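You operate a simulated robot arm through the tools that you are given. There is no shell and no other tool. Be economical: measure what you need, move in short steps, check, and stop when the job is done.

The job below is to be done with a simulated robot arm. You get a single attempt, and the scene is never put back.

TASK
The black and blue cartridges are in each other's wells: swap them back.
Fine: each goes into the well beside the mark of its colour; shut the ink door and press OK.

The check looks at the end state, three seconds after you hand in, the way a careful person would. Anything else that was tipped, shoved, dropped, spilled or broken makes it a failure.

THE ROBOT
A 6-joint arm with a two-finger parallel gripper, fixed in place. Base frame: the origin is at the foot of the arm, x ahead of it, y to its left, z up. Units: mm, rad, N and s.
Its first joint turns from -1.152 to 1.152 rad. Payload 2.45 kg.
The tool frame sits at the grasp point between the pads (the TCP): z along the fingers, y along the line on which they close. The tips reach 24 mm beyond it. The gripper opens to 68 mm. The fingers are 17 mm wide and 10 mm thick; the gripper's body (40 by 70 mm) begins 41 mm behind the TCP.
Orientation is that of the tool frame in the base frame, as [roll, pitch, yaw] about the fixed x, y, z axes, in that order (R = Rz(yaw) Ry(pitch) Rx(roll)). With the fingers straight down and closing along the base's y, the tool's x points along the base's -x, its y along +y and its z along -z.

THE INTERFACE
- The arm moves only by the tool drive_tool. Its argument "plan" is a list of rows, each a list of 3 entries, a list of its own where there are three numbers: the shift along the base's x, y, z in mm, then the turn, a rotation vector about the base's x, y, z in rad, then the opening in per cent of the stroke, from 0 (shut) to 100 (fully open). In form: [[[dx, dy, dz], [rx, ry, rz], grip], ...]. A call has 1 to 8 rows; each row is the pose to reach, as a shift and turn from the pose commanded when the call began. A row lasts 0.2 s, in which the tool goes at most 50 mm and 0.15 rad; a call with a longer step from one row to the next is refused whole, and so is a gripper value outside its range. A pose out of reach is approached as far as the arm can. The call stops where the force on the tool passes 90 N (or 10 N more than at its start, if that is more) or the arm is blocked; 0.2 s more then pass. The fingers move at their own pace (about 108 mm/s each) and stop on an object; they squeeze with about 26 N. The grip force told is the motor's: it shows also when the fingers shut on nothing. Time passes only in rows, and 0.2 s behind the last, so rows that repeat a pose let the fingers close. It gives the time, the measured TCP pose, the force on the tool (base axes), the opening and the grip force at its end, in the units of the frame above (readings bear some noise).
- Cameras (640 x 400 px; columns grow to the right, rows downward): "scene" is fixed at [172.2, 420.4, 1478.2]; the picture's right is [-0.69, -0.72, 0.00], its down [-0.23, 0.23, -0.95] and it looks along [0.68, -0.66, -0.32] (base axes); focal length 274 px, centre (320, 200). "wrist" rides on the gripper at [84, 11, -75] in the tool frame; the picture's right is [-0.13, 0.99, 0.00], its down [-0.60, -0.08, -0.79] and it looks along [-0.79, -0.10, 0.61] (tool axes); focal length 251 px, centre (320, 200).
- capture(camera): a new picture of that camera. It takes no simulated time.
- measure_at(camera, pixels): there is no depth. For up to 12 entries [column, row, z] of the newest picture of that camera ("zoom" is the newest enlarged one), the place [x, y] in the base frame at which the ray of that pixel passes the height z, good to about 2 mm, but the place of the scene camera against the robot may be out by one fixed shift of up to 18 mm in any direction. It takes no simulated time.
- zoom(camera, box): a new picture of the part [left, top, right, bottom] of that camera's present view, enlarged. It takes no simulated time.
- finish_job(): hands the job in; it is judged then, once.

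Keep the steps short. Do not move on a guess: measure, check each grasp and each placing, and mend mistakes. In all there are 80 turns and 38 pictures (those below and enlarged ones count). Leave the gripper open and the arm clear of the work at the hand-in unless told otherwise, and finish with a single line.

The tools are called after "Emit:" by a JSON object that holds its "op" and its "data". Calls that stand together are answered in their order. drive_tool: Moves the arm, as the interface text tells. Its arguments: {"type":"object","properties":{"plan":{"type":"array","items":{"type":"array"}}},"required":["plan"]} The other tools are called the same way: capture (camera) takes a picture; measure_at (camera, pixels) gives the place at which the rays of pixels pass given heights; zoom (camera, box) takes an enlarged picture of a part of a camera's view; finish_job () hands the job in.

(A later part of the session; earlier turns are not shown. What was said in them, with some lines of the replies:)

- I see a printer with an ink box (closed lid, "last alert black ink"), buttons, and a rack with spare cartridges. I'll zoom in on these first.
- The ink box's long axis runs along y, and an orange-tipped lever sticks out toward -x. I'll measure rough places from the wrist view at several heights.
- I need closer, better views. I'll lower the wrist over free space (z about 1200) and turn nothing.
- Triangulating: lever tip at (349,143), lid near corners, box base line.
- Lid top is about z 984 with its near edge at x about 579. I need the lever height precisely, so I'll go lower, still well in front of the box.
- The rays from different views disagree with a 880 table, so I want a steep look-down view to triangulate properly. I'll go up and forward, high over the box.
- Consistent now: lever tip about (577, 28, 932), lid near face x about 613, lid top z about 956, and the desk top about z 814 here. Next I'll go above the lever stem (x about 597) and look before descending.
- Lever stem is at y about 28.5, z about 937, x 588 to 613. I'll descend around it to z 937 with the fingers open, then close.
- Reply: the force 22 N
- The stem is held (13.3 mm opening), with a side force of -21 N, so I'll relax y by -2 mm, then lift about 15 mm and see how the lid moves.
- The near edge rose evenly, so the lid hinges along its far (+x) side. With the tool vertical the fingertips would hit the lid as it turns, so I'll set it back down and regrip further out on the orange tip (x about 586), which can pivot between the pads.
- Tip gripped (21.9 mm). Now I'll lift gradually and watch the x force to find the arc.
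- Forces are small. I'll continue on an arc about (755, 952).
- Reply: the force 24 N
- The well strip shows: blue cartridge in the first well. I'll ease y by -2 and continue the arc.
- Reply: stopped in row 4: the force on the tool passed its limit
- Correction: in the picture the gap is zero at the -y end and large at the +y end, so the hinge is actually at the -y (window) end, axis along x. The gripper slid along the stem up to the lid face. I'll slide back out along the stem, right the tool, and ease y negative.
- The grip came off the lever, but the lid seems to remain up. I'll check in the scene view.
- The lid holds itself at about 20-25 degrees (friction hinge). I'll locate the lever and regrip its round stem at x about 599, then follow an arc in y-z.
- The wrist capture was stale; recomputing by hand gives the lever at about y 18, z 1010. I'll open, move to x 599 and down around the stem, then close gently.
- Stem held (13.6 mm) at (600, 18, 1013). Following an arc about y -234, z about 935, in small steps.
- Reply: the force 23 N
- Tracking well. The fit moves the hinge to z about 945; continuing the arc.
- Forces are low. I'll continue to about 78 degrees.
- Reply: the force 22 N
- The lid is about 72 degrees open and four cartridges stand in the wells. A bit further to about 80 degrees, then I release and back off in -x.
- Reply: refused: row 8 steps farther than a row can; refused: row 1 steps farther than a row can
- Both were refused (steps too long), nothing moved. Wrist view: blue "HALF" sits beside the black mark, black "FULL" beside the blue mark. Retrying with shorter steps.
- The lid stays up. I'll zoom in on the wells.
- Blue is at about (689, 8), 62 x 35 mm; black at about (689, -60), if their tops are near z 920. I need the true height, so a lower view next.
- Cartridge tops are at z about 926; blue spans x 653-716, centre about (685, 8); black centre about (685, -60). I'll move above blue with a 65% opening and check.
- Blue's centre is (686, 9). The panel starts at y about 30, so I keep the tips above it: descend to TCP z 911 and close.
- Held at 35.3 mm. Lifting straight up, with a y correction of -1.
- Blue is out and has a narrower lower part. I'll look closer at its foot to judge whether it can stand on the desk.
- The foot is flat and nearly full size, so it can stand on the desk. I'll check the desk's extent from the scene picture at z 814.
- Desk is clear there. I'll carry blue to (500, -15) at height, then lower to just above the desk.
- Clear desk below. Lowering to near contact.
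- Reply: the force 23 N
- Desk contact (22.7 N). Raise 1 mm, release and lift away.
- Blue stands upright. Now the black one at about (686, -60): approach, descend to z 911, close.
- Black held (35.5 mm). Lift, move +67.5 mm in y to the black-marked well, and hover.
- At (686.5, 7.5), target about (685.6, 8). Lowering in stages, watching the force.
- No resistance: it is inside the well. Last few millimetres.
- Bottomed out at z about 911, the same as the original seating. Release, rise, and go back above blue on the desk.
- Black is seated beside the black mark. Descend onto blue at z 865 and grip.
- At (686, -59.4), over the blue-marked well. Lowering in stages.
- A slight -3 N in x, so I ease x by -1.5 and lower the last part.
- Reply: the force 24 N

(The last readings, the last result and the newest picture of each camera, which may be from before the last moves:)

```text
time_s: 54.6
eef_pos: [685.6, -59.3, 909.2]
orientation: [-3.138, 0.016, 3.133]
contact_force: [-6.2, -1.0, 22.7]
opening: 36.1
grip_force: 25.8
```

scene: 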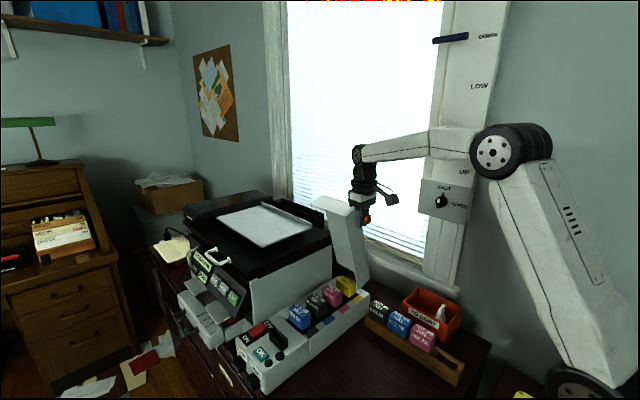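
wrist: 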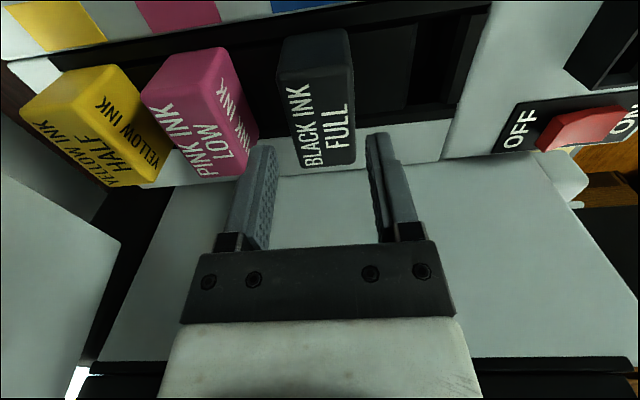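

Seated. Release, rise and retreat to x about 560.

Emit:
{"op": "drive_tool", "data": {"plan": [[[0, 0, 2], [0, 0, 0], 65], [[0, 0, 2], [0, 0, 0], 65], [[0, 0, 25], [0, 0, 0], 65], [[0, 0, 65], [0, 0, 0], 65], [[-10, 5, 105], [0, 0, 0], 65], [[-50, 10, 130], [0, 0, 0], 65], [[-90, 10, 160], [0, 0, 0], 80], [[-125, 10, 190], [0, 0, 0], 100]]}}

Emit:
{"op": "drive_tool", "data": {"plan": [[[0, 0, 45], [0, 0, 0], 70], [[0, -25, 85], [0, 0, 0], 70], [[0, -65, 110], [0, 0, 0], 70], [[0, -105, 125], [0, 0, 0], 70], [[0, -132, 140], [0, 0, 0], 70], [[0, -132, 150], [0, 0, 0], 70], [[0, -132, 150], [0, 0, 0], 70]]}}

Emit:
{"op": "capture", "data": {"camera": "wrist"}}

```text
time_s: 56.4
eef_pos: [560.7, -49.8, 1099.4]
orientation: [-3.137, 0.009, 3.136]
contact_force: [1.4, 0.5, 0.9]
opening: 68.1
grip_force: 0.1
```

```text
time_s: 58.0
eef_pos: [560.7, -181.6, 1248.3]
orientation: [-3.139, 0.012, 3.133]
contact_force: [0.6, 1.1, -0.9]
opening: 47.8
grip_force: 0.2
```

```text
5 pictures are left
```

wrist: 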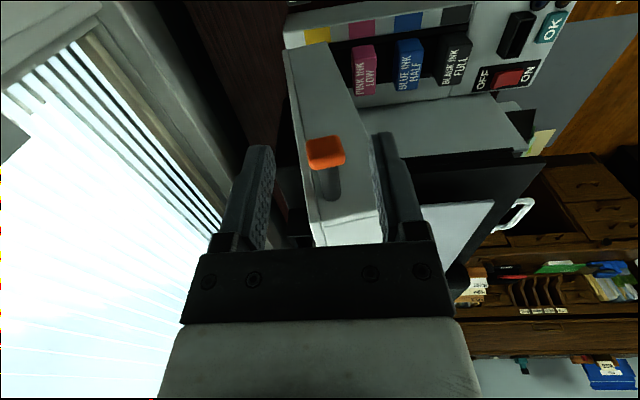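

Cartridges: black beside the black mark, blue beside the blue mark. Now locate the lever: tip (326,153), stem (330,185).

Emit:
{"op": "measure_at", "data": {"camera": "wrist", "pixels": [[326, 153, 1190], [326, 153, 1200], [326, 153, 1210], [330, 192, 1200], [330, 192, 1210]]}}

```text
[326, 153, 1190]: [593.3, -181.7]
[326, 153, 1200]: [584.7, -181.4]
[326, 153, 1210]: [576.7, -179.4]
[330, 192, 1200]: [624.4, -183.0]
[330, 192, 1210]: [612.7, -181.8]
```

Lever at y about -181.5, z about 1206. Move over the stem, descend, grip.

Emit:
{"op": "drive_tool", "data": {"plan": [[[20, 0, 10], [0, 0, 0], 70], [[38, 0, 10], [0, 0, 0], 70], [[38, 0, -20], [0, 0, 0], 70], [[38, 0, -43], [0, 0, 0], 70], [[38, 0, -43], [0, 0, 0], 20], [[38, 0, -43], [0, 0, 0], 2], [[38, 0, -43], [0, 0, 0], 2]]}}

```text
time_s: 59.6
eef_pos: [598.0, -180.8, 1205.7]
orientation: [-3.139, 0.009, 3.135]
contact_force: [1.1, -1.6, -3.5]
opening: 13.5
grip_force: 33.1
```

Stem gripped. Now the arc in reverse, through the points recorded on the way up.

Emit:
{"op": "drive_tool", "data": {"plan": [[[0, 14, -4], [0, 0, 0], 2], [[0, 30, -11], [0, 0, 0], 2], [[0, 48, -19], [0, 0, 0], 2], [[0, 66, -28], [0, 0, 0], 2], [[0, 83, -38], [0, 0, 0], 2], [[0, 98, -48], [0, 0, 0], 2], [[0, 111, -57], [0, 0, 0], 2], [[0, 111, -57], [0, 0, 0], 2]]}}

```text
time_s: 61.4
eef_pos: [597.9, -69.5, 1146.9]
orientation: [-3.137, 0.01, 3.135]
contact_force: [-10.6, 12.0, 13.2]
opening: 13.8
grip_force: 33.7
```

Emit:
{"op": "drive_tool", "data": {"plan": [[[0, 8, -6], [0, 0, 0], 2], [[0, 15, -12], [0, 0, 0], 2], [[0, 28, -25], [0, 0, 0], 2], [[0, 40, -39], [0, 0, 0], 2], [[0, 51, -54], [0, 0, 0], 2], [[0, 61, -71], [0, 0, 0], 2], [[0, 61, -71], [0, 0, 0], 2]]}}

```text
time_s: 63.0
eef_pos: [597.8, -9.1, 1075.9]
orientation: [-3.136, 0.011, 3.135]
contact_force: [0.3, -1.0, -1.2]
opening: 13.5
grip_force: 33.9
```

Emit:
{"op": "drive_tool", "data": {"plan": [[[0, 7, -12], [0, 0, 0], 2], [[0, 13, -25], [0, 0, 0], 2], [[0, 23, -50], [0, 0, 0], 2], [[0, 30, -76], [0, 0, 0], 2], [[0, 34, -102], [0, 0, 0], 2], [[0, 36, -122], [0, 0, 0], 2], [[0, 36, -132], [0, 0, 0], 2], [[0, 36, -132], [0, 0, 0], 2]]}}

```text
time_s: 64.8
eef_pos: [598.6, 28.5, 943.2]
orientation: [-3.138, 0.009, 3.133]
contact_force: [-1.2, 20.3, -0.9]
opening: 13.6
grip_force: 33.2
```

Almost shut. Ease y by +1 and press down to the closed height (about 937).

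Emit:
{"op": "drive_tool", "data": {"plan": [[[0, 1, -2], [0, 0, 0], 2], [[0, 1, -4], [0, 0, 0], 2], [[0, 1, -6], [0, 0, 0], 2], [[0, 1, -8], [0, 0, 0], 2], [[0, 1, -8], [0, 0, 0], 2]]}}

```text
time_s: 66.0
eef_pos: [597.2, 27.6, 937.1]
orientation: [-3.137, 0.009, 3.136]
contact_force: [-5.1, 22.7, 0.0]
opening: 13.1
grip_force: 33.1
```

Emit:
{"op": "drive_tool", "data": {"plan": [[[0, 2, -1.5], [0, 0, 0], 2], [[0, 2, -3], [0, 0, 0], 2], [[0, 2, -4], [0, 0, 0], 2], [[0, 2, -4], [0, 0, 0], 2]]}}

Emit:
{"op": "zoom", "data": {"camera": "scene", "box": [230, 240, 390, 390]}}

```text
time_s: 67.0
eef_pos: [597.4, 28.8, 930.9]
orientation: [-3.137, 0.009, 3.133]
contact_force: [-5.6, -4.2, -0.9]
opening: 13.3
grip_force: 34.0
```

```text
2.67 times, centred on (310, 315) of scene
```

zoom: 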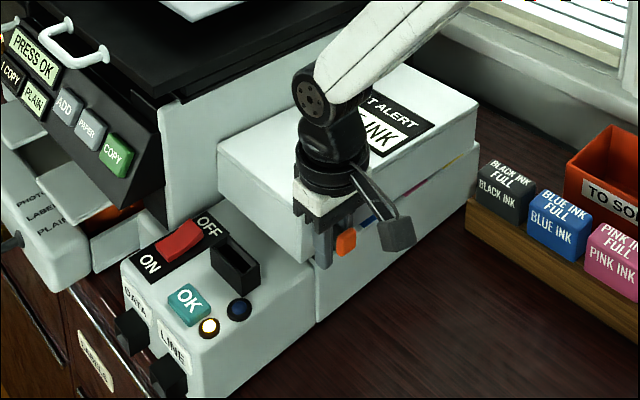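

The display now says PRESS OK, but a thin coloured gap is still visible under the lid. I'll release the lever and press the lid top down with closed fingers at (670, 25).

Emit:
{"op": "drive_tool", "data": {"plan": [[[0, 0, 0], [0, 0, 0], 50], [[0, 0, 0], [0, 0, 0], 70], [[0, 0, 30], [0, 0, 0], 70], [[0, 0, 75], [0, 0, 0], 70], [[35, -2, 85], [0, 0, 0], 20], [[73, -4, 85], [0, 0, 0], 0], [[73, -4, 65], [0, 0, 0], 0], [[73, -4, 65], [0, 0, 0], 0]]}}

```text
time_s: 68.8
eef_pos: [672.2, 25.9, 997.5]
orientation: [-3.139, 0.012, 3.133]
contact_force: [1.1, 0.8, -0.2]
opening: 0.1
grip_force: 23.7
```

Tips are at z about 973. Lowering in small steps until they touch the lid (expected 956 to 960).

Emit:
{"op": "drive_tool", "data": {"plan": [[[0, 0, -8], [0, 0, 0], 0], [[0, 0, -11], [0, 0, 0], 0], [[0, 0, -14], [0, 0, 0], 0], [[0, 0, -16], [0, 0, 0], 0], [[0, 0, -16], [0, 0, 0], 0]]}}

```text
time_s: 70.0
eef_pos: [670.4, 26.9, 982.3]
orientation: [-3.138, 0.009, 3.132]
contact_force: [0.0, 1.1, 0.0]
opening: 0.0
grip_force: 23.5
```

Emit:
{"op": "drive_tool", "data": {"plan": [[[0, 0, -2], [0, 0, 0], 0], [[0, 0, -4], [0, 0, 0], 0], [[0, 0, -6], [0, 0, 0], 0], [[0, 0, -6], [0, 0, 0], 0]]}}

```text
time_s: 71.0
eef_pos: [671.3, 25.0, 975.6]
orientation: [-3.138, 0.008, 3.133]
contact_force: [0.1, -0.2, 0.9]
opening: 0.0
grip_force: 24.0
```

Emit:
{"op": "drive_tool", "data": {"plan": [[[0, 0, -2], [0, 0, 0], 0], [[0, 0, -4], [0, 0, 0], 0], [[0, 0, -6], [0, 0, 0], 0], [[0, 0, -6], [0, 0, 0], 0]]}}

```text
time_s: 72.0
eef_pos: [672.3, 25.2, 973.3]
orientation: [-3.138, 0.013, 3.134]
contact_force: [-18.4, 0.6, 36.4]
opening: 0.2
grip_force: 23.7
```

Contact (36 N) with tips at about 949. Press slightly more to see if the lid moves.

Emit:
{"op": "drive_tool", "data": {"plan": [[[0, 0, -1.5], [0, 0, 0], 0], [[0, 0, -2.5], [0, 0, 0], 0], [[0, 0, -2.5], [0, 0, 0], 0]]}}

Emit:
{"op": "drive_tool", "data": {"plan": [[[0, 0, 10], [0, 0, 0], 0], [[-10, 25, 50], [0, 0, 0], 0], [[-20, 60, 80], [0, 0, 0], 0], [[-60, 90, 80], [0, 0, 0], 0], [[-100, 100, 80], [0, 0, 0], 0], [[-100, 100, 60], [0, 0, 0], 0], [[-100, 100, 60], [0, 0, 0], 0]]}}

Emit:
{"op": "capture", "data": {"camera": "wrist"}}

```text
time_s: 72.8
eef_pos: [671.7, 25.4, 972.7]
orientation: [-3.137, 0.015, 3.133]
contact_force: [-20.2, 0.7, 48.5]
opening: 0.1
grip_force: 23.2
```

```text
time_s: 74.4
eef_pos: [572.1, 126.6, 1027.8]
orientation: [-3.138, 0.011, 3.132]
contact_force: [0.2, 1.0, 0.0]
opening: 0.0
grip_force: 24.1
```

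```text
3 pictures are left
```

wrist: 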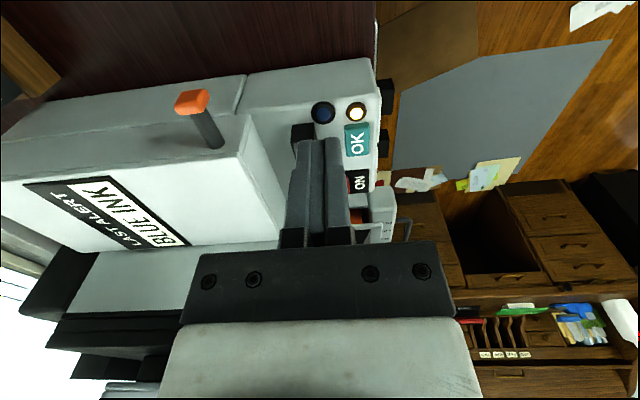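

The lid is rigidly down. The OK button is at (357,140); I'll measure it at plausible heights, along with the slot holder and switch.

Emit:
{"op": "measure_at", "data": {"camera": "wrist", "pixels": [[357, 140, 880], [357, 140, 890], [346, 125, 880], [369, 156, 880], [357, 112, 880], [302, 128, 890], [370, 180, 880], [381, 90, 814]]}}

```text
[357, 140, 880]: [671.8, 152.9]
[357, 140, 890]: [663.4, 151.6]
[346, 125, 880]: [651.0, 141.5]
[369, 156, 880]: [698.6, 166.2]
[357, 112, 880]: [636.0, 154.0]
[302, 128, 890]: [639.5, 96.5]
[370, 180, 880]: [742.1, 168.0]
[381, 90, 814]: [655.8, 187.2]
```

OK is at about (671, 153.5, z 882) from two views. Move above it with closed fingers.

Emit:
{"op": "drive_tool", "data": {"plan": [[[40, 12, 0], [0, 0, 0], 0], [[80, 24, -20], [0, 0, 0], 0], [[99, 27, -60], [0, 0, 0], 0], [[99, 27, -100], [0, 0, 0], 0], [[99, 27, -112], [0, 0, 0], 0], [[99, 27, -112], [0, 0, 0], 0]]}}

Emit:
{"op": "zoom", "data": {"camera": "scene", "box": [220, 270, 340, 390]}}

```text
time_s: 75.8
eef_pos: [670.6, 152.2, 913.9]
orientation: [-3.138, 0.01, 3.132]
contact_force: [0.1, 0.3, 2.4]
opening: 0.1
grip_force: 23.8
```

```text
3.33 times, centred on (280, 330) of scene
```

zoom: 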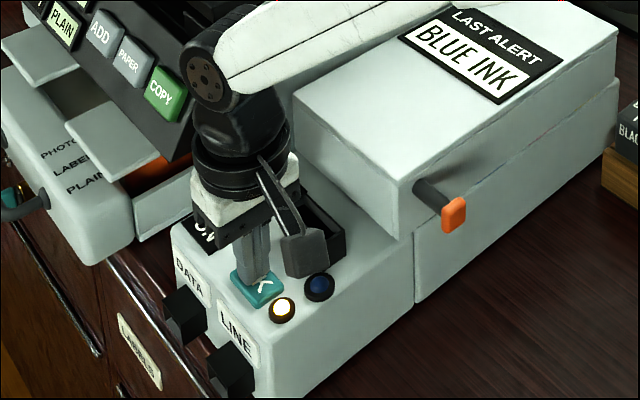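

Fingers are over OK and the lid shows no gap now. Shift x -4 and press down gently.

Emit:
{"op": "drive_tool", "data": {"plan": [[[-4, 0, 0], [0, 0, 0], 0], [[-4, 0, -3], [0, 0, 0], 0], [[-4, 0, -5], [0, 0, 0], 0], [[-4, 0, -7], [0, 0, 0], 0], [[-4, 0, -7], [0, 0, 0], 0]]}}

```text
time_s: 77.0
eef_pos: [666.8, 153.1, 910.1]
orientation: [-3.14, 0.013, 3.133]
contact_force: [-2.4, -5.6, 19.7]
opening: 0.1
grip_force: 23.8
```

Contact at 20 N. Press a few mm more.

Emit:
{"op": "drive_tool", "data": {"plan": [[[0, 0, -2], [0, 0, 0], 0], [[0, 0, -4], [0, 0, 0], 0], [[0, 0, -4], [0, 0, 0], 0]]}}

```text
time_s: 77.8
eef_pos: [666.8, 152.4, 909.8]
orientation: [-3.137, 0.013, 3.132]
contact_force: [-17.9, -12.1, 46.1]
opening: 0.0
grip_force: 23.4
```

It has bottomed out (46 N, no more travel). Retract straight up, then clear and open the gripper, and look at the display.

Emit:
{"op": "drive_tool", "data": {"plan": [[[0, 0, 10], [0, 0, 0], 0], [[0, 0, 50], [0, 0, 0], 0], [[-5, 0, 95], [0, 0, 0], 0], [[-45, -10, 120], [0, 0, 0], 50], [[-85, -30, 140], [0, 0, 0], 100], [[-125, -50, 160], [0, 0, 0], 100], [[-165, -70, 180], [0, 0, 0], 100]]}}

Emit:
{"op": "zoom", "data": {"camera": "scene", "box": [170, 230, 400, 390]}}

```text
time_s: 79.4
eef_pos: [501.8, 82.8, 1083.4]
orientation: [-3.138, 0.011, 3.133]
contact_force: [-0.6, 0.3, 0.6]
opening: 68.1
grip_force: 0.0
```

```text
2.50 times, centred on (285, 310) of scene
```

zoom: 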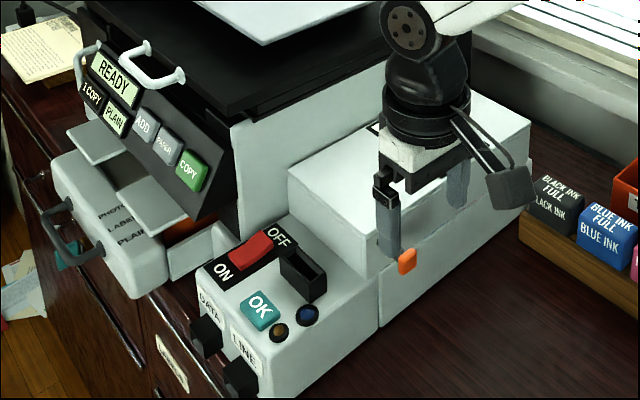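

The display reads READY, the light is off, the lid is shut, and the gripper is open and clear of the printer. I'm handing in now.

Emit:
{"op": "finish_job", "data": {}}

```text
The job is handed in.
```

The black and blue cartridges are back in their own wells, the ink door is shut, OK is pressed, and the printer shows READY.
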